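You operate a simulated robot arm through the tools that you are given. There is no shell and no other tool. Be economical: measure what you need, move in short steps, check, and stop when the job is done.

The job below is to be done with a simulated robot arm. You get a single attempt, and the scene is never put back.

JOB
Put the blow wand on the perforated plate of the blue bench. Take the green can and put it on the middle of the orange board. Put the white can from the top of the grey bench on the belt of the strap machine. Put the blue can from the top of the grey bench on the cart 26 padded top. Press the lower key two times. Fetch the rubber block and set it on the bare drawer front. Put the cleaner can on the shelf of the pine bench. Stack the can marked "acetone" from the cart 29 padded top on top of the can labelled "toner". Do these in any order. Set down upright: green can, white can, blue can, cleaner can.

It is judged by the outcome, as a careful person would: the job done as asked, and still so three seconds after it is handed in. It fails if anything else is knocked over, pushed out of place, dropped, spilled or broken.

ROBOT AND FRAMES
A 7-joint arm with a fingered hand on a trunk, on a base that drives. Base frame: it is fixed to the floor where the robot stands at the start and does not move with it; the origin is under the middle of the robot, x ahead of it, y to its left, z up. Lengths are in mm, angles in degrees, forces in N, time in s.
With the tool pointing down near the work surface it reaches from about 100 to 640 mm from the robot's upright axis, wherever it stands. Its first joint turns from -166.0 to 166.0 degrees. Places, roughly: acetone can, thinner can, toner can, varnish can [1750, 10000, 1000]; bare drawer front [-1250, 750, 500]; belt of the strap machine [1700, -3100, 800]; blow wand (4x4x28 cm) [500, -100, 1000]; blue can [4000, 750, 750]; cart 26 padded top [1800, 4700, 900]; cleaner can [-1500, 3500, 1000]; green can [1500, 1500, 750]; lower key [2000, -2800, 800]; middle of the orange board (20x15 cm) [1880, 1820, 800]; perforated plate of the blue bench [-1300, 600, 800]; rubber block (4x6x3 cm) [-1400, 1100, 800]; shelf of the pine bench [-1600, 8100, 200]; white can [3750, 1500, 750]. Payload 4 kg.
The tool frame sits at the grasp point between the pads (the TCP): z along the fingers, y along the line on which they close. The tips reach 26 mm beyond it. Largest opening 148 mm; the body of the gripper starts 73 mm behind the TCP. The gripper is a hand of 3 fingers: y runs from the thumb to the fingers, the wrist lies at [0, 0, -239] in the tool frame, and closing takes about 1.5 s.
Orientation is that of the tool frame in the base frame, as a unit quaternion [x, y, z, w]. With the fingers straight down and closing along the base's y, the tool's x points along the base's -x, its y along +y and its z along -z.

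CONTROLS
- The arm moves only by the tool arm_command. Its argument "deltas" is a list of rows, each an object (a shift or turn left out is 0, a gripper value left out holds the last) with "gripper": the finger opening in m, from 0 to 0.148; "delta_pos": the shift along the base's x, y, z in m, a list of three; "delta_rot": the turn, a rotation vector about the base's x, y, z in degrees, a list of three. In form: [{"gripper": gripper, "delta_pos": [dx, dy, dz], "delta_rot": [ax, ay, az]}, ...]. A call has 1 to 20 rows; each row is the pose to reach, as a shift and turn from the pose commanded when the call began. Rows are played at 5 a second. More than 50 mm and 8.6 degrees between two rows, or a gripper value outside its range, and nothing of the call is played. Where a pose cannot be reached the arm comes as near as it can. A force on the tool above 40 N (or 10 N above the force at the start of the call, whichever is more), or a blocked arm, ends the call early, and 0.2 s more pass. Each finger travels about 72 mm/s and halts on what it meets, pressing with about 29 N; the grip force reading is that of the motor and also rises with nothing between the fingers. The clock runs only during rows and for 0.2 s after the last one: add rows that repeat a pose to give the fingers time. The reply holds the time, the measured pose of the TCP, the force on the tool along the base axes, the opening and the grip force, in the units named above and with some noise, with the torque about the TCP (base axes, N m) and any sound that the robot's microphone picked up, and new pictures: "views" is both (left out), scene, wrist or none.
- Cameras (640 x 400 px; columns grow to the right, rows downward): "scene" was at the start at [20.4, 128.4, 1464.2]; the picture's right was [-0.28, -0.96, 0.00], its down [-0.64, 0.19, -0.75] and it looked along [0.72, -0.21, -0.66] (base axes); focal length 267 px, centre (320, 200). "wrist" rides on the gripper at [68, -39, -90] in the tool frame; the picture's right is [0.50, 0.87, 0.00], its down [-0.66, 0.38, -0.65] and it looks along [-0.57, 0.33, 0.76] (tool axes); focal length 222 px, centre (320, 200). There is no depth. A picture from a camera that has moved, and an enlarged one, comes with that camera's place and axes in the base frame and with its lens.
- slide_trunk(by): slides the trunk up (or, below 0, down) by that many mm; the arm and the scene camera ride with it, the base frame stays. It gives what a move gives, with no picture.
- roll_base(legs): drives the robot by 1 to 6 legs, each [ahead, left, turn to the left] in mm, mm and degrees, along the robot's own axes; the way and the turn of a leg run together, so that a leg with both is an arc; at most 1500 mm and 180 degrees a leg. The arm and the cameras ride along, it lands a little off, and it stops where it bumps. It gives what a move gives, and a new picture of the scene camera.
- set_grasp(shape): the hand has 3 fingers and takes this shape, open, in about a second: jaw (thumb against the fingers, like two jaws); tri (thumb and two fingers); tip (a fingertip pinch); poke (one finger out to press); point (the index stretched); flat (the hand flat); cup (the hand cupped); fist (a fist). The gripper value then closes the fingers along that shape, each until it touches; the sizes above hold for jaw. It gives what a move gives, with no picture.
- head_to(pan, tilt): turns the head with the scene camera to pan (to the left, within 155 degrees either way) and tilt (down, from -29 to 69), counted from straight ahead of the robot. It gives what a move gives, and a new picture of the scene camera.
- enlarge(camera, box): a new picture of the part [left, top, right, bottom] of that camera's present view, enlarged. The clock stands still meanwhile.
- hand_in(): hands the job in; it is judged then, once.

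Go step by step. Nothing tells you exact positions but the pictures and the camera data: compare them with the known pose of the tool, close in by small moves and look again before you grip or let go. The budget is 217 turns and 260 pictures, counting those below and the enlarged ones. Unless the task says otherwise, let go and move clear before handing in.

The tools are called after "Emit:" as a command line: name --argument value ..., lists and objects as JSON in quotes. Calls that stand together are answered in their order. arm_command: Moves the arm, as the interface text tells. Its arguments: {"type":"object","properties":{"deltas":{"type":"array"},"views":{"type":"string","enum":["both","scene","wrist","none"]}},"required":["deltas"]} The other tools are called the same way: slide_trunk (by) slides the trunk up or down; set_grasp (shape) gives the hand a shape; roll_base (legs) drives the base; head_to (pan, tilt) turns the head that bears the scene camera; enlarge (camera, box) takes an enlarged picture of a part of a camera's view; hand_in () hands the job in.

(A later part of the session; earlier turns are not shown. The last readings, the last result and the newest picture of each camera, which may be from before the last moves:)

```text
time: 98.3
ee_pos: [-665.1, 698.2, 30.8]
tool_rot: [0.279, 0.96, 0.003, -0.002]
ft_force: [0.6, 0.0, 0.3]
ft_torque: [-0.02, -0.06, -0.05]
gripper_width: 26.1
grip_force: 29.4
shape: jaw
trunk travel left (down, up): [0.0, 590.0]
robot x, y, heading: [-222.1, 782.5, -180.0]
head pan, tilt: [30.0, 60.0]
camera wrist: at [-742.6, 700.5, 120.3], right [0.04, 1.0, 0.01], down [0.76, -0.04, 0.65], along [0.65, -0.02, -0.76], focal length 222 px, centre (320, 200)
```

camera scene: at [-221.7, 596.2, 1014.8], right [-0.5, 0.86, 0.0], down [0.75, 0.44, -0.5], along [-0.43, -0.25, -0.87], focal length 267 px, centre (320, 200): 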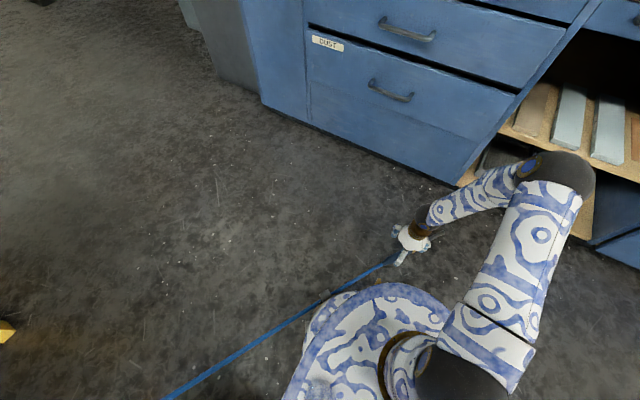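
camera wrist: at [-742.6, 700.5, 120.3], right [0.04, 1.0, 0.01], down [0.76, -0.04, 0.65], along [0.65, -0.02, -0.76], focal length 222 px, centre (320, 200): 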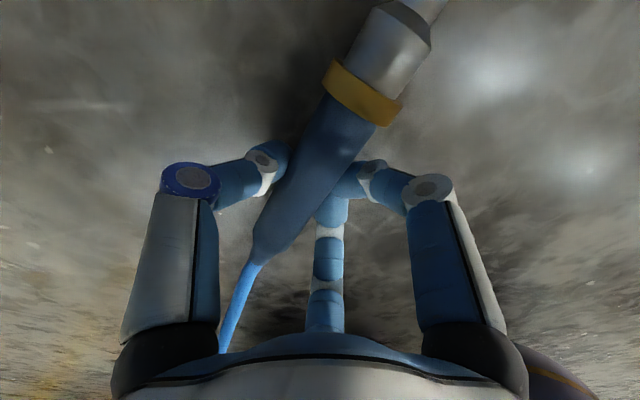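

Solid grip at 26 mm. Lift gently and check.

Emit:
arm_command --deltas '[{"delta_pos": [0, 0, 0.02]}, {"delta_pos": [0, 0, 0.05]}, {"delta_pos": [0, 0, 0.09]}, {"delta_pos": [0, 0, 0.13]}, {"delta_pos": [0, 0, 0.17]}, {"delta_pos": [0, 0, 0.21]}, {"delta_pos": [0, 0, 0.25]}, {"delta_pos": [0, 0, 0.25]}]' --views "wrist"

Emit:
slide_trunk --by 500

```text
time: 100.1
ee_pos: [-665.0, 700.5, 282.4]
tool_rot: [0.28, 0.96, 0.003, -0.001]
ft_force: [-0.4, 0.7, -1.1]
ft_torque: [-0.03, -0.07, 0.04]
gripper_width: 25.9
grip_force: 29.1
shape: jaw
trunk travel left (down, up): [0.0, 590.0]
robot x, y, heading: [-222.8, 775.2, -179.9]
head pan, tilt: [30.0, 60.0]
camera wrist: at [-741.9, 701.8, 370.9], right [0.04, 1.0, 0.01], down [0.76, -0.04, 0.65], along [0.65, -0.02, -0.76], focal length 222 px, centre (320, 200)
```

wrist: 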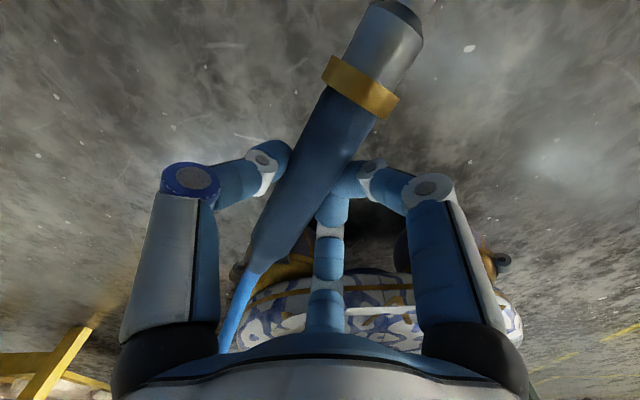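

```text
refused: 500 is not a number from -400 to 400
```

Held well. Raise the trunk and arm, then yaw −57° so the wand lies parallel to the bench.

Emit:
slide_trunk --by 400

Emit:
arm_command --deltas '[{"delta_pos": [0, 0, 0.04], "delta_rot": [0, 0, -7]}, {"delta_pos": [0, 0, 0.08], "delta_rot": [0, 0, -14]}, {"delta_pos": [0, 0, 0.12], "delta_rot": [0, 0, -21]}, {"delta_pos": [0, 0, 0.16], "delta_rot": [0, 0, -28]}, {"delta_pos": [0, 0, 0.2], "delta_rot": [0, 0, -35]}, {"delta_pos": [0, 0, 0.24], "delta_rot": [0, 0, -42]}, {"delta_pos": [0, 0, 0.28], "delta_rot": [0, 0, -49]}, {"delta_pos": [0, 0, 0.3], "delta_rot": [0, 0, -57]}, {"delta_pos": [0, 0, 0.3], "delta_rot": [0, 0, -57]}]' --views "wrist"

Emit:
head_to --pan 0 --tilt 35

```text
time: 103.9
ee_pos: [-664.2, 698.7, 681.5]
tool_rot: [0.279, 0.96, 0.003, -0.001]
ft_force: [-0.3, -0.4, -1.7]
ft_torque: [-0.05, -0.1, -0.02]
gripper_width: 26.1
grip_force: 29.0
shape: jaw
trunk travel left (down, up): [-400.0, 190.0]
robot x, y, heading: [-224.6, 779.2, -179.9]
head pan, tilt: [30.0, 60.0]
```

```text
time: 105.9
ee_pos: [-664.8, 700.1, 984.5]
tool_rot: [0.704, 0.71, 0.004, -0.001]
ft_force: [-1.4, -0.1, -1.4]
ft_torque: [-0.05, 0.0, 0.02]
gripper_width: 25.9
grip_force: 28.3
shape: jaw
trunk travel left (down, up): [-400.0, 190.0]
robot x, y, heading: [-222.8, 779.6, -179.7]
head pan, tilt: [30.0, 60.0]
camera wrist: at [-705.0, 766.6, 1072.8], right [0.86, 0.51, 0.01], down [0.38, -0.66, 0.65], along [0.34, -0.56, -0.76], focal length 222 px, centre (320, 200)
```

wrist: 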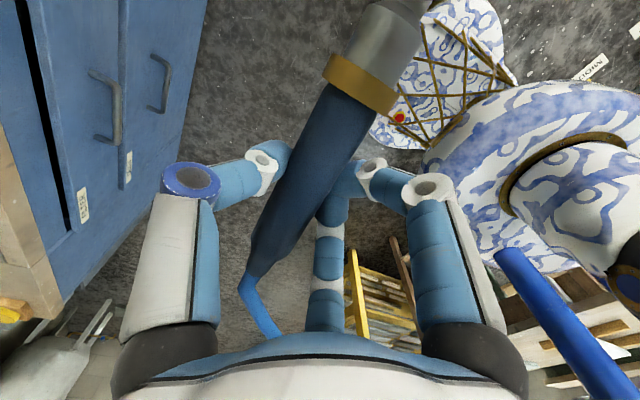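

```text
time: 106.9
ee_pos: [-665.6, 698.9, 984.0]
tool_rot: [0.704, 0.71, 0.004, 0.001]
ft_force: [0.4, -0.5, -1.9]
ft_torque: [-0.08, -0.03, -0.01]
gripper_width: 25.8
grip_force: 29.0
shape: jaw
trunk travel left (down, up): [-400.0, 190.0]
robot x, y, heading: [-226.5, 780.0, -179.7]
head pan, tilt: [0.0, 35.0]
camera scene: at [-252.2, 629.3, 1449.0], right [0.0, 1.0, 0.0], down [0.57, 0.0, -0.82], along [-0.82, 0.0, -0.57], focal length 267 px, centre (320, 200)
```

scene: 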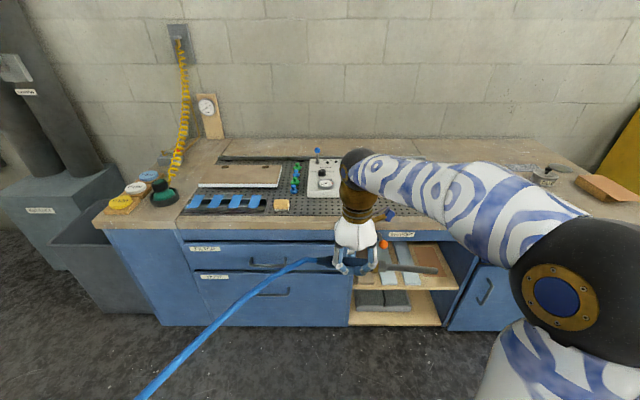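

Wand held along y. Drive forward 430 mm toward the bench.

Emit:
roll_base --legs '[[430, 0, 0]]'

Emit:
enlarge --camera "wrist" --box '[0, 0, 640, 400]'

```text
time: 109.5
ee_pos: [-1090.4, 701.8, 983.8]
tool_rot: [0.705, 0.709, 0.003, -0.001]
ft_force: [-0.1, 0.7, -3.2]
ft_torque: [-0.09, -0.01, -0.01]
gripper_width: 25.7
grip_force: 28.5
shape: jaw
trunk travel left (down, up): [-400.0, 190.0]
robot x, y, heading: [-650.5, 783.1, 179.6]
head pan, tilt: [0.0, 35.0]
camera scene: at [-678.8, 629.1, 1449.0], right [0.0, 1.0, 0.0], down [0.57, 0.0, -0.82], along [-0.82, 0.0, -0.57], focal length 267 px, centre (320, 200)
```

scene: 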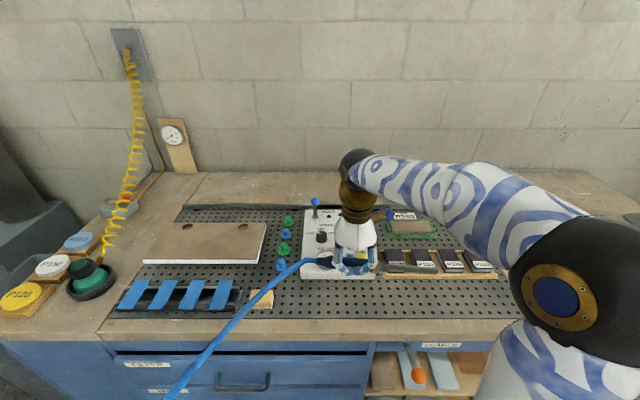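

```text
1.00 times, centred on (320, 200) of wrist (not enlarged: the box is as wide or as high as the picture)
camera zoom: at [-1131.2, 768.0, 1072.4], right [0.86, 0.51, 0.01], down [0.38, -0.66, 0.65], along [0.33, -0.56, -0.76], focal length 222 px, centre (320, 200)
```

zoom: 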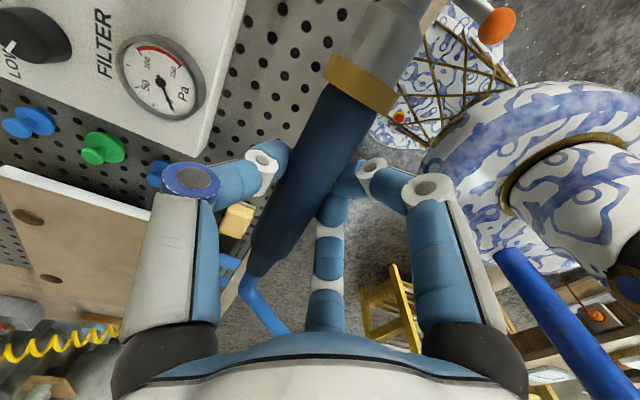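

The free strip spans x≈−1216…−1086. I'll move to (−1150, 730) and descend above it.

Emit:
arm_command --deltas '[{"delta_pos": [-0.03, 0.015, 0]}, {"delta_pos": [-0.06, 0.03, -0.02]}, {"delta_pos": [-0.06, 0.03, -0.06]}, {"delta_pos": [-0.06, 0.03, -0.1]}, {"delta_pos": [-0.06, 0.03, -0.135]}, {"delta_pos": [-0.06, 0.03, -0.135]}]'

```text
time: 110.9
ee_pos: [-1151.1, 730.0, 852.9]
tool_rot: [0.705, 0.709, 0.003, 0.0]
ft_force: [0.6, 0.0, -2.0]
ft_torque: [-0.04, -0.04, 0.03]
gripper_width: 25.5
grip_force: 29.3
shape: jaw
trunk travel left (down, up): [-400.0, 190.0]
robot x, y, heading: [-652.7, 780.8, 179.8]
head pan, tilt: [0.0, 35.0]
camera scene: at [-679.0, 629.1, 1449.1], right [0.0, 1.0, 0.0], down [0.57, 0.0, -0.82], along [-0.82, 0.0, -0.57], focal length 267 px, centre (320, 200)
camera wrist: at [-1189.8, 797.1, 939.7], right [0.86, 0.51, 0.01], down [0.38, -0.66, 0.65], along [0.33, -0.56, -0.76], focal length 222 px, centre (320, 200)
```

scene: 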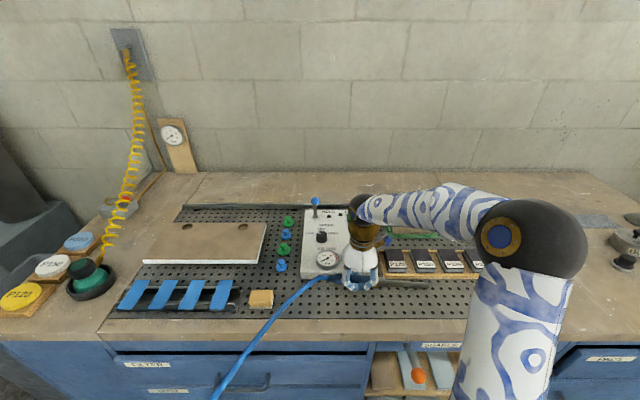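
wrist: 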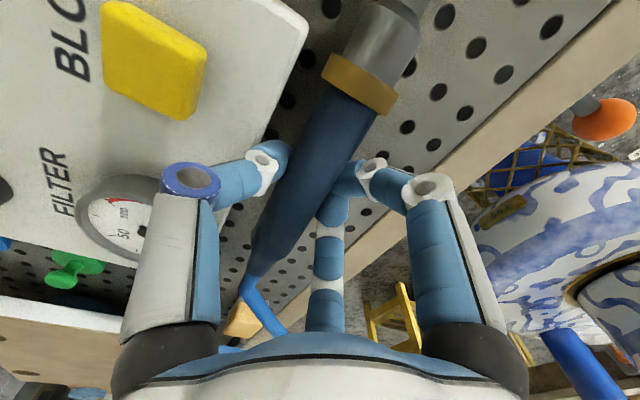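

Slightly toward the edge for clearance from the box, then lower in small steps.

Emit:
arm_command --deltas '[{"delta_pos": [0.012, 0, -0.01]}, {"delta_pos": [0.012, 0, -0.02]}, {"delta_pos": [0.012, 0, -0.026]}, {"delta_pos": [0.012, 0, -0.026]}]'

```text
time: 112.0
ee_pos: [-1138.8, 729.9, 827.5]
tool_rot: [0.704, 0.71, 0.0, -0.004]
ft_force: [5.0, -0.2, 24.1]
ft_torque: [0.17, 0.04, -0.06]
gripper_width: 26.9
grip_force: 28.9
shape: jaw
trunk travel left (down, up): [-400.0, 190.0]
robot x, y, heading: [-651.0, 776.4, 179.9]
head pan, tilt: [0.0, 35.0]
stopped in row 4: the force on the tool passed its limit at 41 N (the readings are from after the stop); the commanded pose is now the measured one
camera scene: at [-675.9, 629.3, 1449.1], right [0.0, 1.0, 0.0], down [0.57, 0.0, -0.82], along [-0.82, 0.0, -0.57], focal length 267 px, centre (320, 200)
camera wrist: at [-1178.5, 796.8, 916.5], right [0.86, 0.51, 0.0], down [0.39, -0.66, 0.65], along [0.33, -0.56, -0.76], focal length 222 px, centre (320, 200)
```

scene: 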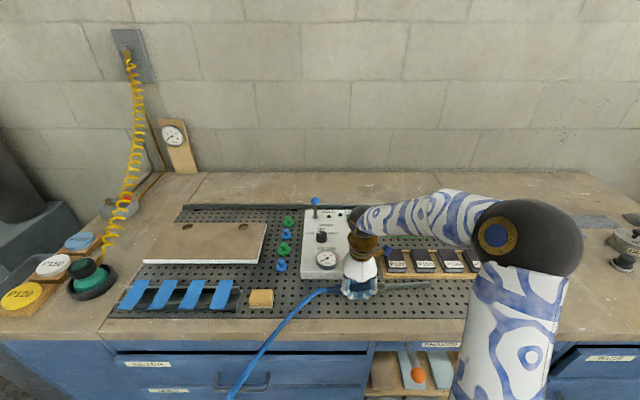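
wrist: 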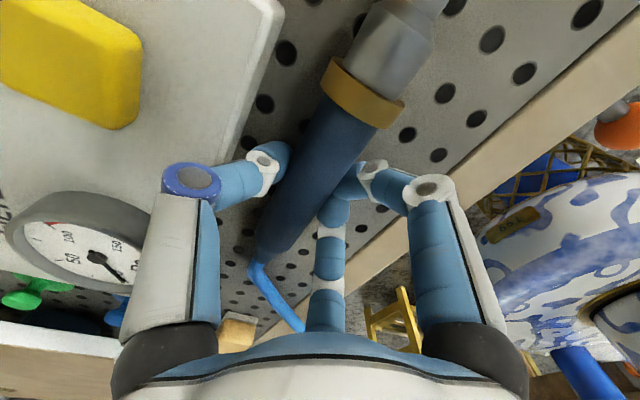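

Wand is resting on the plate. Ease up 3 mm, open a little, then rise.

Emit:
arm_command --deltas '[{"delta_pos": [0, 0, 0.003]}, {"delta_pos": [0, 0, 0.003], "gripper": 0.035}, {"delta_pos": [0, 0, 0.003], "gripper": 0.055}, {"delta_pos": [0, 0, 0.003], "gripper": 0.055}, {"delta_pos": [0, 0, 0.003], "gripper": 0.055}]' --views "wrist"

Emit:
arm_command --deltas '[{"delta_pos": [0, 0, 0.02]}, {"delta_pos": [0, 0, 0.05]}, {"delta_pos": [0, 0, 0.09]}, {"delta_pos": [0, 0, 0.14]}, {"delta_pos": [0, 0, 0.16]}]' --views "both"

```text
time: 113.2
ee_pos: [-1139.4, 730.6, 828.7]
tool_rot: [0.704, 0.71, 0.001, -0.002]
ft_force: [11.7, 0.8, 2.0]
ft_torque: [-0.04, 0.19, -0.01]
gripper_width: 50.6
grip_force: 0.0
shape: jaw
trunk travel left (down, up): [-400.0, 190.0]
robot x, y, heading: [-648.1, 776.2, 179.8]
head pan, tilt: [0.0, 35.0]
camera wrist: at [-1178.6, 796.9, 918.0], right [0.86, 0.51, 0.0], down [0.38, -0.66, 0.65], along [0.33, -0.56, -0.76], focal length 222 px, centre (320, 200)
```

wrist: 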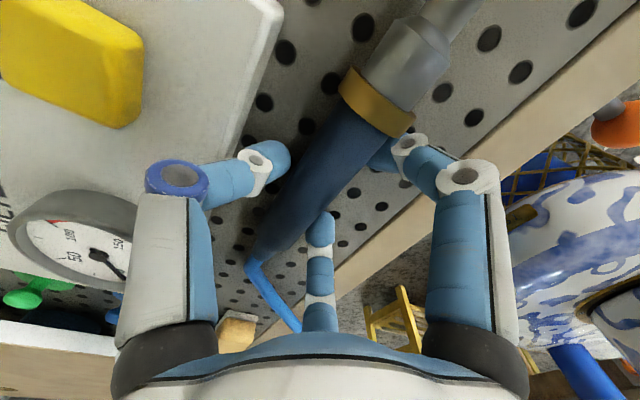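

```text
time: 114.4
ee_pos: [-1139.7, 728.7, 989.7]
tool_rot: [0.705, 0.709, 0.002, -0.002]
ft_force: [-0.2, 0.3, 0.2]
ft_torque: [-0.03, 0.0, 0.01]
gripper_width: 55.0
grip_force: 0.1
shape: jaw
trunk travel left (down, up): [-400.0, 190.0]
robot x, y, heading: [-651.8, 778.2, 180.1]
head pan, tilt: [0.0, 35.0]
camera scene: at [-678.5, 629.1, 1449.1], right [0.0, 1.0, 0.0], down [0.57, 0.0, -0.82], along [-0.82, 0.0, -0.57], focal length 267 px, centre (320, 200)
camera wrist: at [-1179.6, 796.2, 1077.8], right [0.86, 0.51, 0.0], down [0.38, -0.66, 0.65], along [0.33, -0.56, -0.76], focal length 222 px, centre (320, 200)
```

scene: 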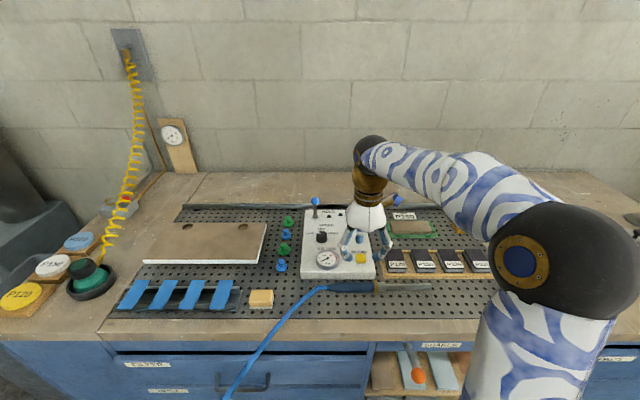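
wrist: 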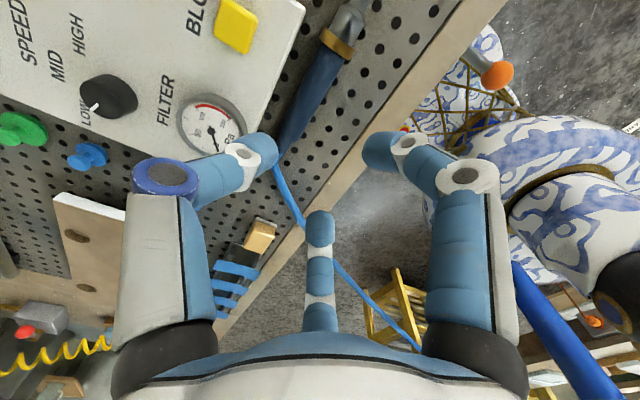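

The wand lies on the plate. Now the rubber block: I'll shift right 300 mm and inspect the candidates.

Emit:
roll_base --legs '[[0, -330, 0]]'

Emit:
enlarge --camera "scene" --box '[180, 180, 420, 330]'

```text
time: 116.6
ee_pos: [-1140.1, 1061.3, 988.0]
tool_rot: [0.706, 0.708, 0.002, -0.002]
ft_force: [-0.3, -0.8, 0.2]
ft_torque: [0.0, 0.03, 0.01]
gripper_width: 55.0
grip_force: 0.0
shape: jaw
trunk travel left (down, up): [-400.0, 190.0]
robot x, y, heading: [-653.6, 1107.8, 179.9]
head pan, tilt: [0.0, 35.0]
camera scene: at [-678.3, 960.3, 1449.1], right [0.0, 1.0, 0.0], down [0.57, 0.0, -0.82], along [-0.82, 0.0, -0.57], focal length 267 px, centre (320, 200)
```

scene: 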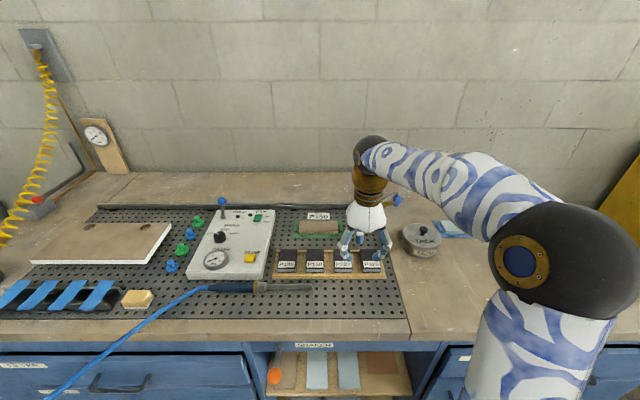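

```text
2.67 times, centred on (300, 255) of scene
camera zoom: at [-678.3, 960.3, 1449.1], right [0.0, 1.0, 0.0], down [0.57, 0.0, -0.82], along [-0.82, 0.0, -0.57], focal length 712 px, centre (373, 53)
```

zoom: 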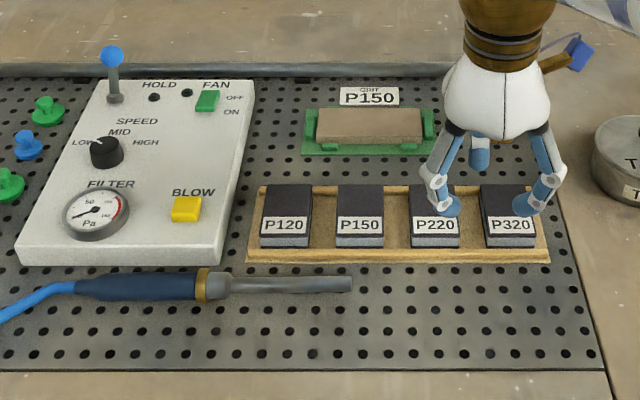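

The candidate orange block is hidden behind the hand. I'll move the hand left and view again.

Emit:
arm_command --deltas '[{"delta_pos": [0, -0.05, 0.01]}, {"delta_pos": [0, -0.1, 0.02]}, {"delta_pos": [0, -0.15, 0.02]}, {"delta_pos": [0, -0.2, 0.02]}, {"delta_pos": [0, -0.2, 0.02]}]' --views "none"

Emit:
enlarge --camera "scene" --box '[290, 190, 450, 290]'

Emit:
enlarge --camera "scene" --box '[250, 320, 420, 400]'

```text
refused: row 1 steps farther than a row can; nothing moved
```

```text
4.00 times, centred on (370, 240) of scene
camera zoom: at [-678.3, 960.3, 1449.1], right [0.0, 1.0, 0.0], down [0.57, 0.0, -0.82], along [-0.82, 0.0, -0.57], focal length 1068 px, centre (120, 40)
```

zoom: 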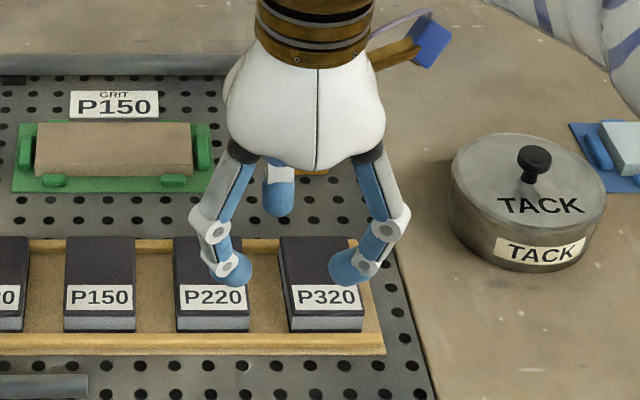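

```text
3.76 times, centred on (335, 360) of scene
camera zoom: at [-678.3, 960.3, 1449.1], right [0.0, 1.0, 0.0], down [0.57, 0.0, -0.82], along [-0.82, 0.0, -0.57], focal length 1006 px, centre (264, -402)
```

zoom: 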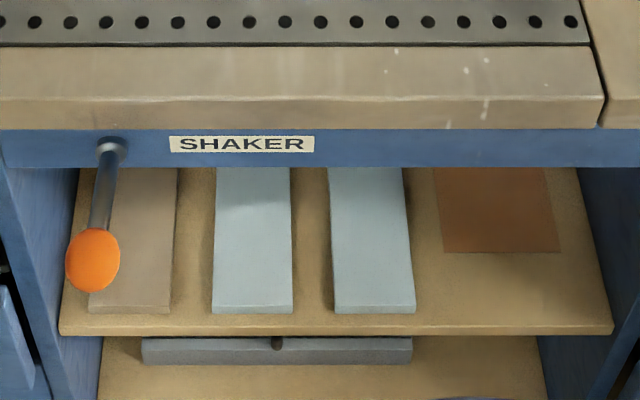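

The bare (tan) drawer front is the leftmost panel on the shelf. Now move the hand aside to see the orange block.

Emit:
arm_command --deltas '[{"delta_pos": [0, -0.045, 0.01]}, {"delta_pos": [0, -0.09, 0.02]}, {"delta_pos": [0, -0.135, 0.02]}, {"delta_pos": [0, -0.18, 0.02]}, {"delta_pos": [0, -0.18, 0.02]}]' --views "none"

Emit:
enlarge --camera "scene" --box '[290, 190, 450, 290]'

```text
time: 117.8
ee_pos: [-1139.7, 883.7, 1009.2]
tool_rot: [0.706, 0.708, 0.002, -0.002]
ft_force: [-0.2, 0.4, -0.9]
ft_torque: [0.0, 0.0, 0.0]
gripper_width: 54.8
grip_force: 0.1
shape: jaw
trunk travel left (down, up): [-400.0, 190.0]
robot x, y, heading: [-650.3, 1114.7, 179.5]
head pan, tilt: [0.0, 35.0]
```

```text
4.00 times, centred on (370, 240) of scene
camera zoom: at [-678.4, 960.0, 1449.0], right [0.0, 1.0, 0.0], down [0.57, 0.0, -0.82], along [-0.82, 0.0, -0.57], focal length 1068 px, centre (120, 40)
```

zoom: 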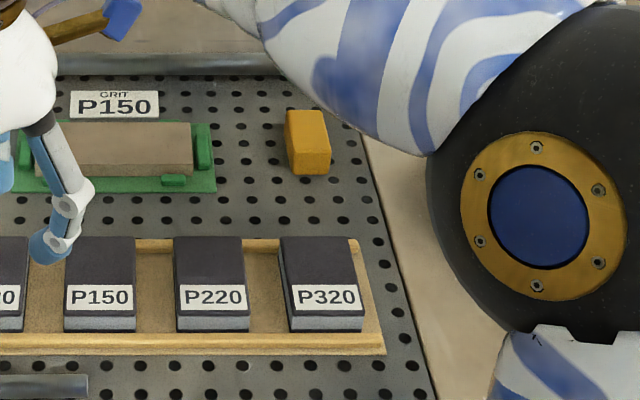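

The orange block (≈(−1432,1129), 4 cm across y) is the rubber block. I'll yaw the hand −90° so it closes along y, moving right meanwhile, then drive 80 mm closer.

Emit:
arm_command --deltas '[{"gripper": 0.09, "delta_pos": [0, 0.02, 0.0], "delta_rot": [0, 0, -8.2]}, {"delta_pos": [0, 0.04, 0.01], "delta_rot": [0, 0, -16.4]}, {"delta_pos": [0, 0.06, 0.02], "delta_rot": [0, 0, -24.6]}, {"delta_pos": [0, 0.08, 0.03], "delta_rot": [0, 0, -32.8]}, {"delta_pos": [0, 0.1, 0.03], "delta_rot": [0, 0, -41]}, {"delta_pos": [0, 0.12, 0.03], "delta_rot": [0, 0, -49.2]}, {"delta_pos": [0, 0.14, 0.03], "delta_rot": [0, 0, -57.4]}, {"delta_pos": [0, 0.16, 0.03], "delta_rot": [0, 0, -65.6]}, {"delta_pos": [0, 0.18, 0.03], "delta_rot": [0, 0, -73.8]}, {"delta_pos": [0, 0.2, 0.03], "delta_rot": [0, 0, -82]}, {"delta_pos": [0, 0.22, 0.03], "delta_rot": [0, 0, -89.8]}, {"delta_pos": [0, 0.24, 0.03], "delta_rot": [0, 0, -89.8]}]' --views "none"

Emit:
roll_base --legs '[[80, 0, 0]]'

```text
time: 120.4
ee_pos: [-1137.5, 1122.8, 1038.5]
tool_rot: [1.0, 0.002, 0.003, 0.0]
ft_force: [0.6, -0.8, 0.3]
ft_torque: [0.03, 0.04, -0.03]
gripper_width: 89.5
grip_force: 0.0
shape: jaw
trunk travel left (down, up): [-400.0, 190.0]
robot x, y, heading: [-651.3, 1106.6, 179.8]
head pan, tilt: [0.0, 35.0]
```

```text
time: 121.5
ee_pos: [-1218.2, 1122.8, 1036.9]
tool_rot: [1.0, 0.004, 0.003, 0.0]
ft_force: [-0.5, 0.3, 0.2]
ft_torque: [-0.01, -0.02, -0.01]
gripper_width: 89.3
grip_force: 0.1
shape: jaw
trunk travel left (down, up): [-400.0, 190.0]
robot x, y, heading: [-729.8, 1114.9, 179.6]
head pan, tilt: [0.0, 35.0]
camera scene: at [-759.1, 960.7, 1449.0], right [0.0, 1.0, 0.0], down [0.57, 0.0, -0.82], along [-0.82, 0.0, -0.57], focal length 267 px, centre (320, 200)
```

scene: 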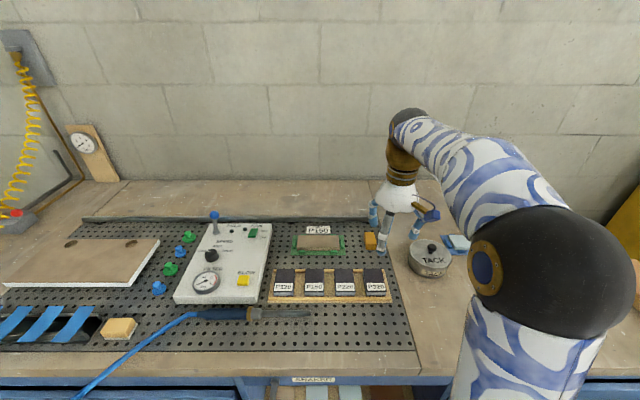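

Now reach over the block with a 12° outward tilt, staying above.

Emit:
arm_command --deltas '[{"delta_pos": [-0.04, 0.002, -0.01], "delta_rot": [0, 3, 0]}, {"delta_pos": [-0.08, 0.003, -0.02], "delta_rot": [0, 6, 0]}, {"delta_pos": [-0.12, 0.006, -0.03], "delta_rot": [0, 9, 0]}, {"delta_pos": [-0.16, 0.006, -0.05], "delta_rot": [0, 12, 0]}, {"delta_pos": [-0.2, 0.006, -0.07], "delta_rot": [0, 12, 0]}, {"delta_pos": [-0.207, 0.006, -0.107], "delta_rot": [0, 12, 0]}, {"delta_pos": [-0.207, 0.006, -0.107], "delta_rot": [0, 12, 0]}]' --views "wrist"

```text
time: 123.1
ee_pos: [-1427.0, 1128.5, 930.1]
tool_rot: [0.995, 0.003, -0.102, -0.001]
ft_force: [0.2, -0.6, -0.1]
ft_torque: [0.0, 0.01, 0.03]
gripper_width: 89.5
grip_force: 0.1
shape: jaw
trunk travel left (down, up): [-400.0, 190.0]
robot x, y, heading: [-726.3, 1106.4, 179.7]
head pan, tilt: [0.0, 35.0]
camera wrist: at [-1342.3, 1167.4, 1002.9], right [0.5, -0.86, -0.1], down [-0.51, -0.38, 0.77], along [-0.71, -0.33, -0.63], focal length 222 px, centre (320, 200)
```

wrist: 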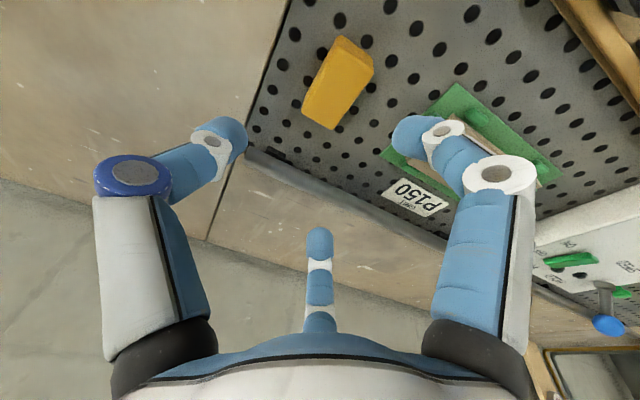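

Block centre ≈(−1418,1137), rotated ~13°. I'll yaw 13°, centre, and descend to just above.

Emit:
arm_command --deltas '[{"delta_pos": [0.005, 0.004, -0.02], "delta_rot": [0, 0, 6.5]}, {"delta_pos": [0.011, 0.009, -0.04], "delta_rot": [0, 0, 13]}, {"delta_pos": [0.011, 0.009, -0.07], "delta_rot": [0, 0, 13]}, {"delta_pos": [0.011, 0.009, -0.07], "delta_rot": [0, 0, 13]}]' --views "both"

```text
time: 124.1
ee_pos: [-1415.4, 1137.7, 859.7]
tool_rot: [0.988, 0.116, -0.101, 0.011]
ft_force: [0.0, 0.3, 0.0]
ft_torque: [0.01, 0.0, -0.03]
gripper_width: 89.5
grip_force: 0.1
shape: jaw
trunk travel left (down, up): [-400.0, 190.0]
robot x, y, heading: [-729.0, 1107.9, 179.8]
head pan, tilt: [0.0, 35.0]
camera scene: at [-759.1, 960.6, 1449.1], right [0.0, 1.0, 0.0], down [0.57, 0.0, -0.82], along [-0.82, 0.0, -0.57], focal length 267 px, centre (320, 200)
camera wrist: at [-1341.7, 1195.4, 932.9], right [0.68, -0.73, -0.1], down [-0.41, -0.49, 0.77], along [-0.61, -0.48, -0.63], focal length 222 px, centre (320, 200)
```

scene: 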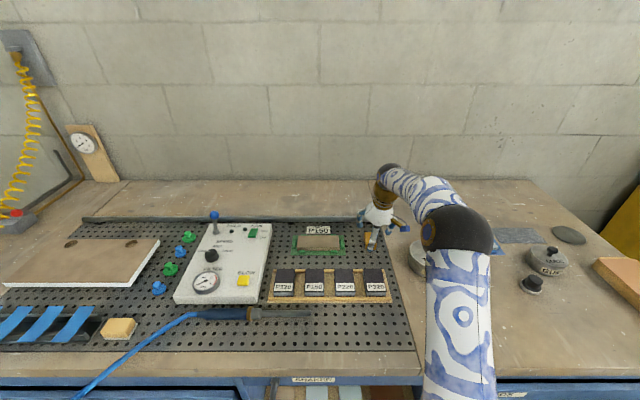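
wrist: 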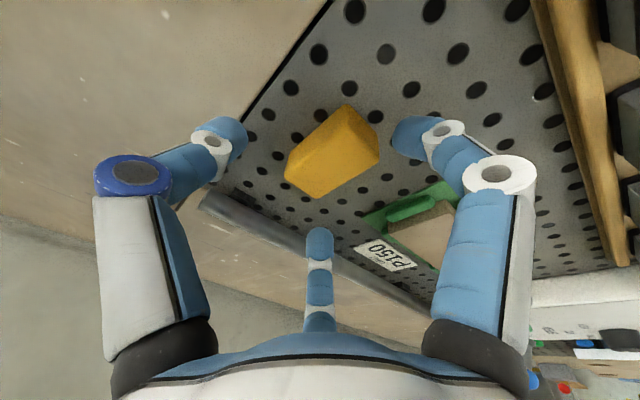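

Let me enlarge to get the block's corners.

Emit:
enlarge --camera "wrist" --box '[260, 80, 420, 220]'

```text
2.86 times, centred on (340, 150) of wrist
camera zoom: at [-1341.7, 1195.4, 932.9], right [0.68, -0.73, -0.1], down [-0.41, -0.49, 0.77], along [-0.61, -0.48, -0.63], focal length 635 px, centre (263, 343)
```

zoom: 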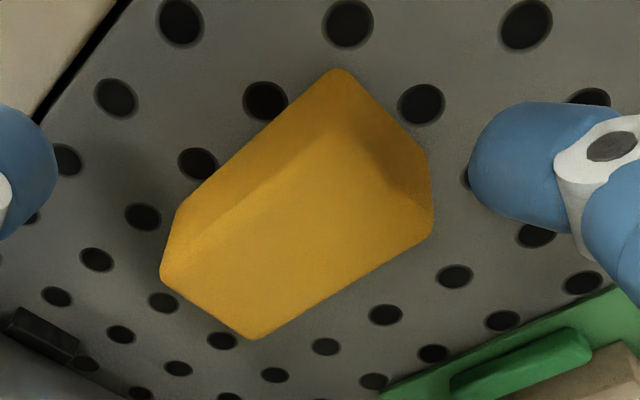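

The block is aligned with the axes, centre (−1417,1132). I'll undo the yaw, centre and descend to grip.

Emit:
arm_command --deltas '[{"delta_pos": [0, -0.003, 0], "delta_rot": [0, 0, -6.5]}, {"delta_pos": [0, -0.006, 0], "delta_rot": [0, 0, -13]}, {"delta_pos": [0, -0.006, -0.015], "delta_rot": [0, 0, -13]}, {"delta_pos": [0, -0.006, -0.027], "delta_rot": [0, 0, -13]}, {"delta_pos": [0, -0.006, -0.027], "delta_rot": [0, 0, -13]}]' --views "wrist"

```text
time: 125.3
ee_pos: [-1414.6, 1131.6, 836.0]
tool_rot: [0.995, 0.004, -0.104, 0.0]
ft_force: [2.5, -0.7, 14.1]
ft_torque: [-0.33, -0.62, 0.03]
gripper_width: 89.1
grip_force: 0.0
shape: jaw
trunk travel left (down, up): [-400.0, 190.0]
robot x, y, heading: [-725.5, 1109.3, 179.9]
head pan, tilt: [0.0, 35.0]
camera wrist: at [-1330.2, 1171.5, 908.0], right [0.49, -0.86, -0.1], down [-0.5, -0.38, 0.77], along [-0.71, -0.33, -0.62], focal length 222 px, centre (320, 200)
```

wrist: 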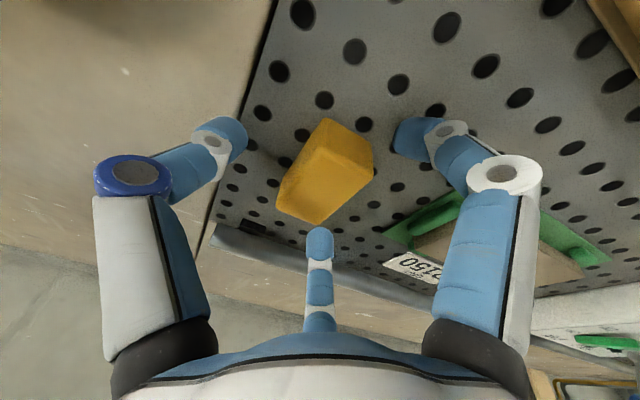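

Fingertip touches the plate; rise 3 mm and close on the block.

Emit:
arm_command --deltas '[{"delta_pos": [0, 0, 0.003]}, {"delta_pos": [0, 0, 0.003], "gripper": 0.06}, {"delta_pos": [0, 0, 0.003], "gripper": 0.03}, {"delta_pos": [0, 0, 0.003], "gripper": 0.01}, {"delta_pos": [0, 0, 0.003], "gripper": 0.01}, {"delta_pos": [0, 0, 0.003], "gripper": 0.01}, {"delta_pos": [0, 0, 0.003], "gripper": 0.01}]' --views "wrist"

```text
time: 126.9
ee_pos: [-1416.1, 1131.8, 838.0]
tool_rot: [0.995, 0.004, -0.102, -0.001]
ft_force: [-0.5, 0.1, -0.3]
ft_torque: [0.0, -0.02, -0.01]
gripper_width: 38.5
grip_force: 29.1
shape: jaw
trunk travel left (down, up): [-400.0, 190.0]
robot x, y, heading: [-728.8, 1109.5, 179.7]
head pan, tilt: [0.0, 35.0]
camera wrist: at [-1331.1, 1171.6, 909.8], right [0.5, -0.86, -0.1], down [-0.51, -0.38, 0.77], along [-0.71, -0.33, -0.63], focal length 222 px, centre (320, 200)
```

wrist: 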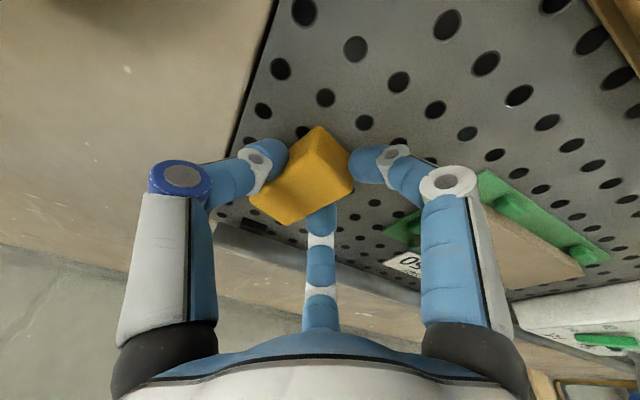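

Block gripped (38.5 mm). Lift, retract, back the base off, and lower the trunk to face the shelf.

Emit:
arm_command --deltas '[{"delta_pos": [0, 0, 0.04]}, {"delta_pos": [0, 0, 0.08]}, {"delta_pos": [0, 0, 0.12]}, {"delta_pos": [0.03, 0, 0.15]}, {"delta_pos": [0.07, 0, 0.16]}, {"delta_pos": [0.11, 0, 0.16]}, {"delta_pos": [0.15, 0, 0.16]}, {"delta_pos": [0.19, 0, 0.16]}, {"delta_pos": [0.22, 0, 0.16]}, {"delta_pos": [0.22, 0, 0.16]}]' --views "wrist"

Emit:
roll_base --legs '[[-450, 0, 0], [0, 200, 0]]'

Emit:
slide_trunk --by -350

Emit:
head_to --pan 0 --tilt 30

```text
time: 129.1
ee_pos: [-1195.0, 1133.0, 998.3]
tool_rot: [0.995, 0.004, -0.102, 0.0]
ft_force: [0.0, 0.1, -0.9]
ft_torque: [0.01, -0.01, -0.04]
gripper_width: 38.0
grip_force: 28.7
shape: jaw
trunk travel left (down, up): [-400.0, 190.0]
robot x, y, heading: [-730.6, 1110.6, 179.4]
head pan, tilt: [0.0, 35.0]
camera wrist: at [-1110.8, 1172.4, 1071.2], right [0.49, -0.86, -0.1], down [-0.51, -0.38, 0.77], along [-0.71, -0.33, -0.63], focal length 222 px, centre (320, 200)
```

wrist: 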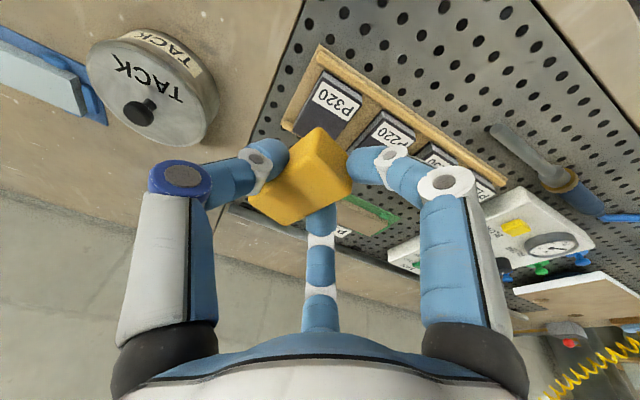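

```text
time: 133.0
ee_pos: [-742.5, 931.3, 998.2]
tool_rot: [0.995, 0.0, -0.102, -0.001]
ft_force: [0.2, -0.6, -0.2]
ft_torque: [-0.01, -0.01, -0.01]
gripper_width: 37.8
grip_force: 29.1
shape: jaw
trunk travel left (down, up): [-400.0, 190.0]
robot x, y, heading: [-276.4, 906.7, 179.1]
head pan, tilt: [0.0, 35.0]
camera scene: at [-306.7, 756.3, 1449.1], right [0.01, 1.0, 0.0], down [0.57, -0.01, -0.82], along [-0.82, 0.01, -0.57], focal length 267 px, centre (320, 200)
```

scene: 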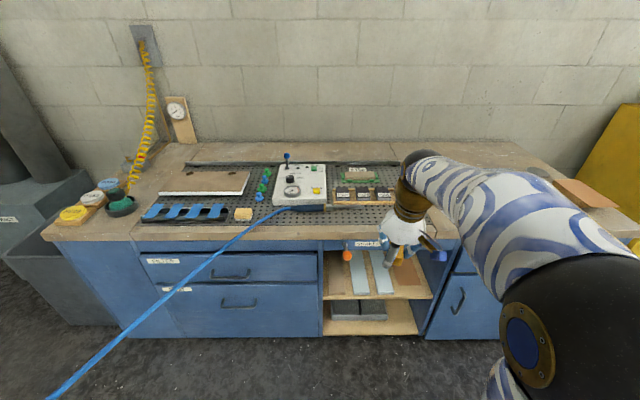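

```text
time: 136.4
ee_pos: [-742.3, 931.5, 648.0]
tool_rot: [0.995, 0.0, -0.102, -0.001]
ft_force: [0.3, 0.8, -1.1]
ft_torque: [-0.01, 0.01, 0.04]
gripper_width: 37.6
grip_force: 29.0
shape: jaw
trunk travel left (down, up): [-50.0, 540.0]
robot x, y, heading: [-274.8, 907.1, 179.5]
head pan, tilt: [0.0, 35.0]
```

```text
time: 137.1
ee_pos: [-742.1, 930.9, 648.4]
tool_rot: [0.995, 0.0, -0.102, -0.002]
ft_force: [-0.7, 0.5, -0.1]
ft_torque: [0.0, -0.01, 0.01]
gripper_width: 37.9
grip_force: 29.0
shape: jaw
trunk travel left (down, up): [-50.0, 540.0]
robot x, y, heading: [-281.3, 910.5, 179.5]
head pan, tilt: [0.0, 30.0]
camera scene: at [-309.1, 756.3, 1106.8], right [0.01, 1.0, 0.0], down [0.5, -0.01, -0.87], along [-0.87, 0.01, -0.5], focal length 267 px, centre (320, 200)
```

scene: 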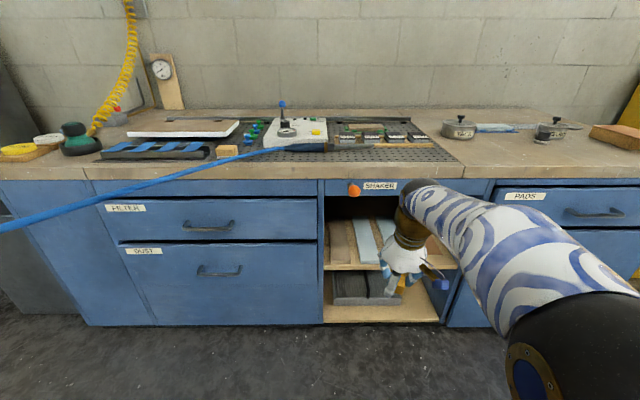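

Emit:
enlarge --camera "scene" --box '[310, 160, 470, 330]'

```text
2.35 times, centred on (390, 245) of scene
camera zoom: at [-309.1, 756.3, 1106.8], right [0.01, 1.0, 0.0], down [0.5, -0.01, -0.87], along [-0.87, 0.01, -0.5], focal length 628 px, centre (155, 94)
```

zoom: 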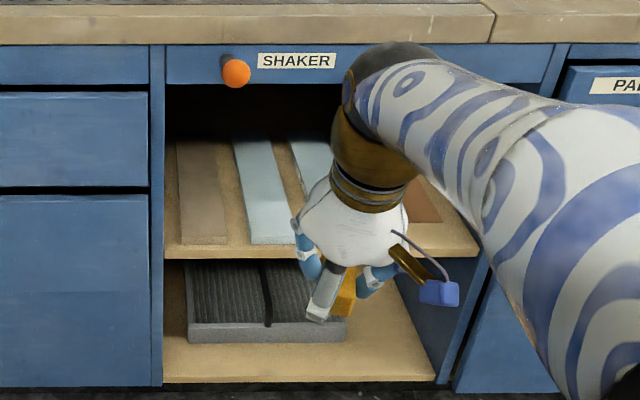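

I locate the tan panel's top at z≈427, y 806–879, front edge x≈−1055; opening top ≈702. I'll tilt the hand ~45° with slight yaw so it can enter under the apron.

Emit:
arm_command --deltas '[{"delta_pos": [0, -0.015, -0.02], "delta_rot": [-0.7, 5.5, 2.4]}, {"delta_pos": [0, -0.03, -0.04], "delta_rot": [-1.4, 10.9, 4.9]}, {"delta_pos": [0, -0.045, -0.06], "delta_rot": [-2.15, 16.4, 7.3]}, {"delta_pos": [0, -0.06, -0.08], "delta_rot": [-2.9, 21.9, 9.7]}, {"delta_pos": [0, -0.07, -0.1], "delta_rot": [-3.6, 27.3, 12.2]}, {"delta_pos": [0, -0.07, -0.12], "delta_rot": [-4.3, 32.8, 14.6]}, {"delta_pos": [0, -0.07, -0.12], "delta_rot": [-4.3, 32.8, 14.6]}]' --views "none"

Emit:
roll_base --legs '[[230, 0, 0]]'

Emit:
enlarge --camera "wrist" --box '[0, 0, 640, 400]'

```text
time: 138.9
ee_pos: [-747.3, 914.1, 536.2]
tool_rot: [0.921, 0.063, -0.383, 0.024]
ft_force: [0.2, -0.4, -1.5]
ft_torque: [0.0, -0.01, -0.01]
gripper_width: 36.6
grip_force: 28.9
shape: jaw
out of reach, approached as far as the arm can: row 5, 6, 7
trunk travel left (down, up): [-50.0, 540.0]
robot x, y, heading: [-280.9, 908.8, 179.4]
head pan, tilt: [0.0, 30.0]
stopped in row 7: the arm was blocked; the commanded pose is now the measured one
```

```text
time: 140.6
ee_pos: [-980.2, 916.6, 536.4]
tool_rot: [0.921, 0.064, -0.383, 0.024]
ft_force: [0.4, 0.0, -1.7]
ft_torque: [0.06, -0.01, 0.0]
gripper_width: 36.5
grip_force: 29.4
shape: jaw
trunk travel left (down, up): [-50.0, 540.0]
robot x, y, heading: [-511.6, 910.2, 179.4]
head pan, tilt: [0.0, 30.0]
camera scene: at [-542.1, 759.1, 1106.9], right [0.01, 1.0, 0.0], down [0.5, -0.01, -0.87], along [-0.87, 0.01, -0.5], focal length 267 px, centre (320, 200)
```

scene: 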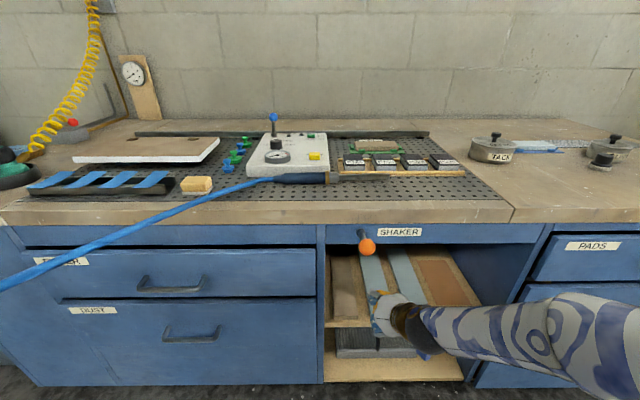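

```text
1.00 times, centred on (320, 200) of wrist (not enlarged: the box is as wide or as high as the picture)
camera zoom: at [-874.8, 969.8, 550.2], right [0.47, -0.81, -0.36], down [0.05, -0.38, 0.92], along [-0.88, -0.45, -0.13], focal length 222 px, centre (320, 200)
```

zoom: 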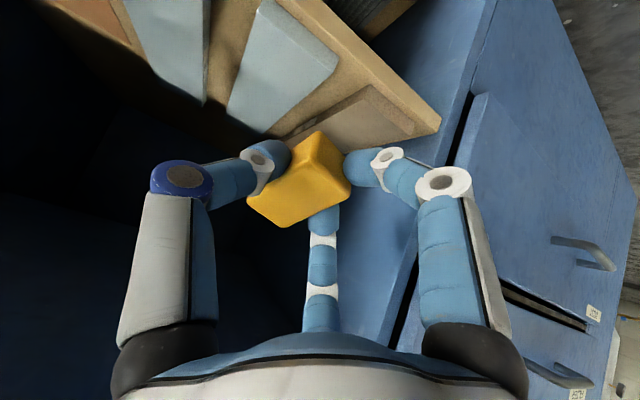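

Tilt is right (45°). I'll use the base to shift left 70 mm, then check.

Emit:
roll_base --legs '[[0, 70, 0]]'

Emit:
enlarge --camera "scene" --box '[310, 220, 490, 390]'

Emit:
enlarge --camera "wrist" --box '[0, 0, 640, 400]'

```text
time: 141.7
ee_pos: [-980.8, 846.7, 535.6]
tool_rot: [0.921, 0.064, -0.383, 0.024]
ft_force: [0.0, 1.3, -0.8]
ft_torque: [0.02, 0.02, 0.05]
gripper_width: 36.3
grip_force: 29.3
shape: jaw
trunk travel left (down, up): [-50.0, 540.0]
robot x, y, heading: [-508.9, 836.5, 179.7]
head pan, tilt: [0.0, 30.0]
camera scene: at [-542.7, 690.0, 1106.9], right [0.01, 1.0, 0.0], down [0.5, -0.01, -0.87], along [-0.87, 0.01, -0.5], focal length 267 px, centre (320, 200)
```

scene: 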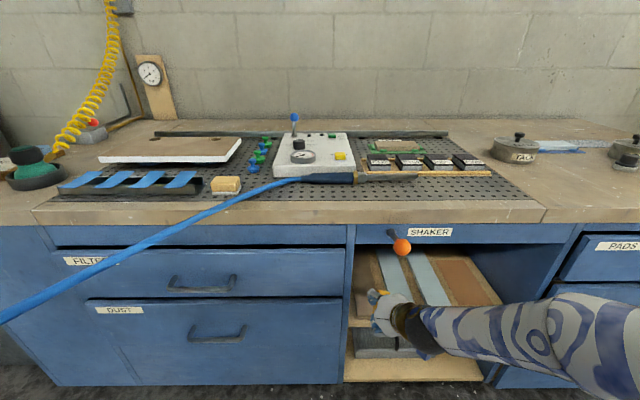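

```text
2.35 times, centred on (400, 305) of scene
camera zoom: at [-542.7, 690.0, 1106.9], right [0.01, 1.0, 0.0], down [0.5, -0.01, -0.87], along [-0.87, 0.01, -0.5], focal length 628 px, centre (132, -47)
```

zoom: 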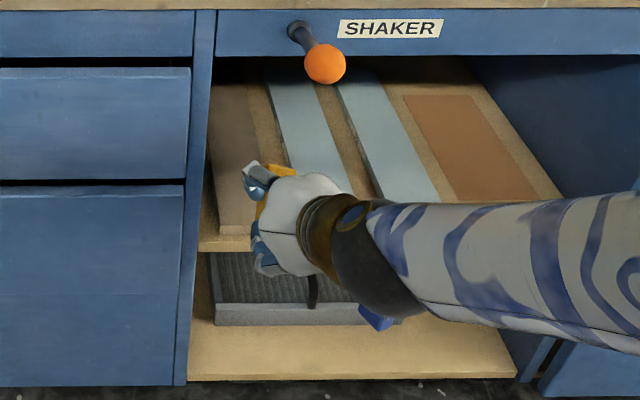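

```text
1.00 times, centred on (320, 200) of wrist (not enlarged: the box is as wide or as high as the picture)
camera zoom: at [-875.7, 900.5, 550.2], right [0.47, -0.81, -0.36], down [0.05, -0.38, 0.92], along [-0.88, -0.45, -0.13], focal length 222 px, centre (320, 200)
```

zoom: 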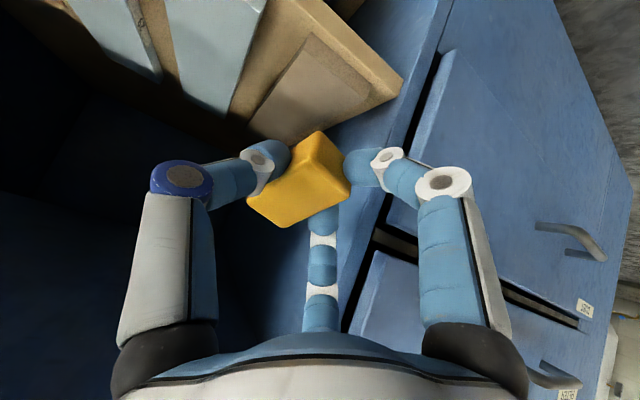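

Aligned with the tan panel. Advance the base ~100 mm so the block is over the panel.

Emit:
roll_base --legs '[[102, -6, 0]]'

Emit:
arm_command --deltas '[{"delta_pos": [0, 0, -0.015]}, {"delta_pos": [0, 0, -0.03]}, {"delta_pos": [0, 0, -0.04]}, {"delta_pos": [0, 0, -0.04]}]' --views "both"

```text
time: 142.8
ee_pos: [-1085.1, 853.8, 536.1]
tool_rot: [0.921, 0.064, -0.383, 0.024]
ft_force: [0.3, 0.6, -1.0]
ft_torque: [0.02, -0.01, 0.04]
gripper_width: 36.3
grip_force: 29.1
shape: jaw
trunk travel left (down, up): [-50.0, 540.0]
robot x, y, heading: [-613.8, 848.2, 179.4]
head pan, tilt: [0.0, 30.0]
camera scene: at [-646.9, 697.2, 1106.9], right [0.01, 1.0, 0.0], down [0.5, -0.01, -0.87], along [-0.87, 0.01, -0.5], focal length 267 px, centre (320, 200)
```

scene: 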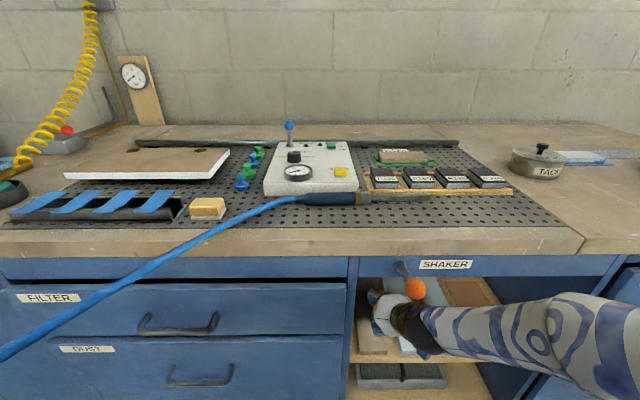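

```text
time: 143.8
ee_pos: [-1094.7, 856.0, 497.5]
tool_rot: [0.921, 0.064, -0.383, 0.024]
ft_force: [0.2, -0.5, -0.6]
ft_torque: [0.0, -0.03, 0.02]
gripper_width: 36.6
grip_force: 28.2
shape: jaw
out of reach, approached as far as the arm can: row 1, 2, 3, 4
trunk travel left (down, up): [-50.0, 540.0]
robot x, y, heading: [-614.3, 850.6, 179.5]
head pan, tilt: [0.0, 30.0]
camera scene: at [-646.9, 697.2, 1106.9], right [0.01, 1.0, 0.0], down [0.5, -0.01, -0.87], along [-0.87, 0.01, -0.5], focal length 267 px, centre (320, 200)
camera wrist: at [-989.7, 909.7, 511.9], right [0.47, -0.81, -0.36], down [0.05, -0.38, 0.92], along [-0.88, -0.45, -0.13], focal length 222 px, centre (320, 200)
```

scene: 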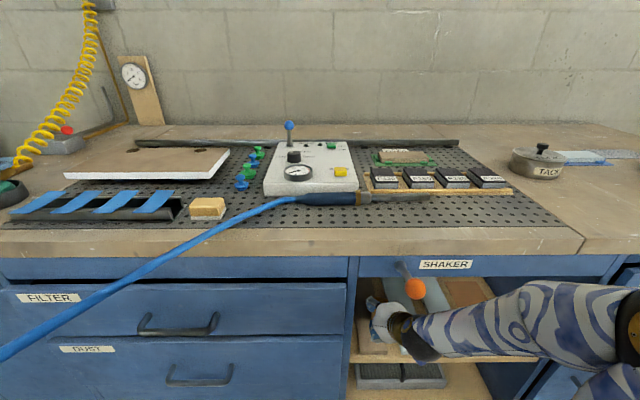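
wrist: 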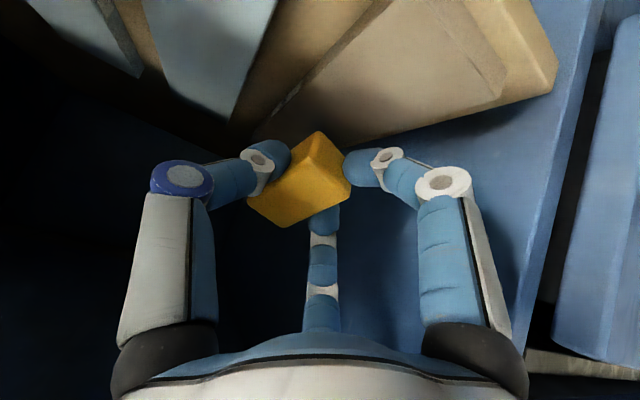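

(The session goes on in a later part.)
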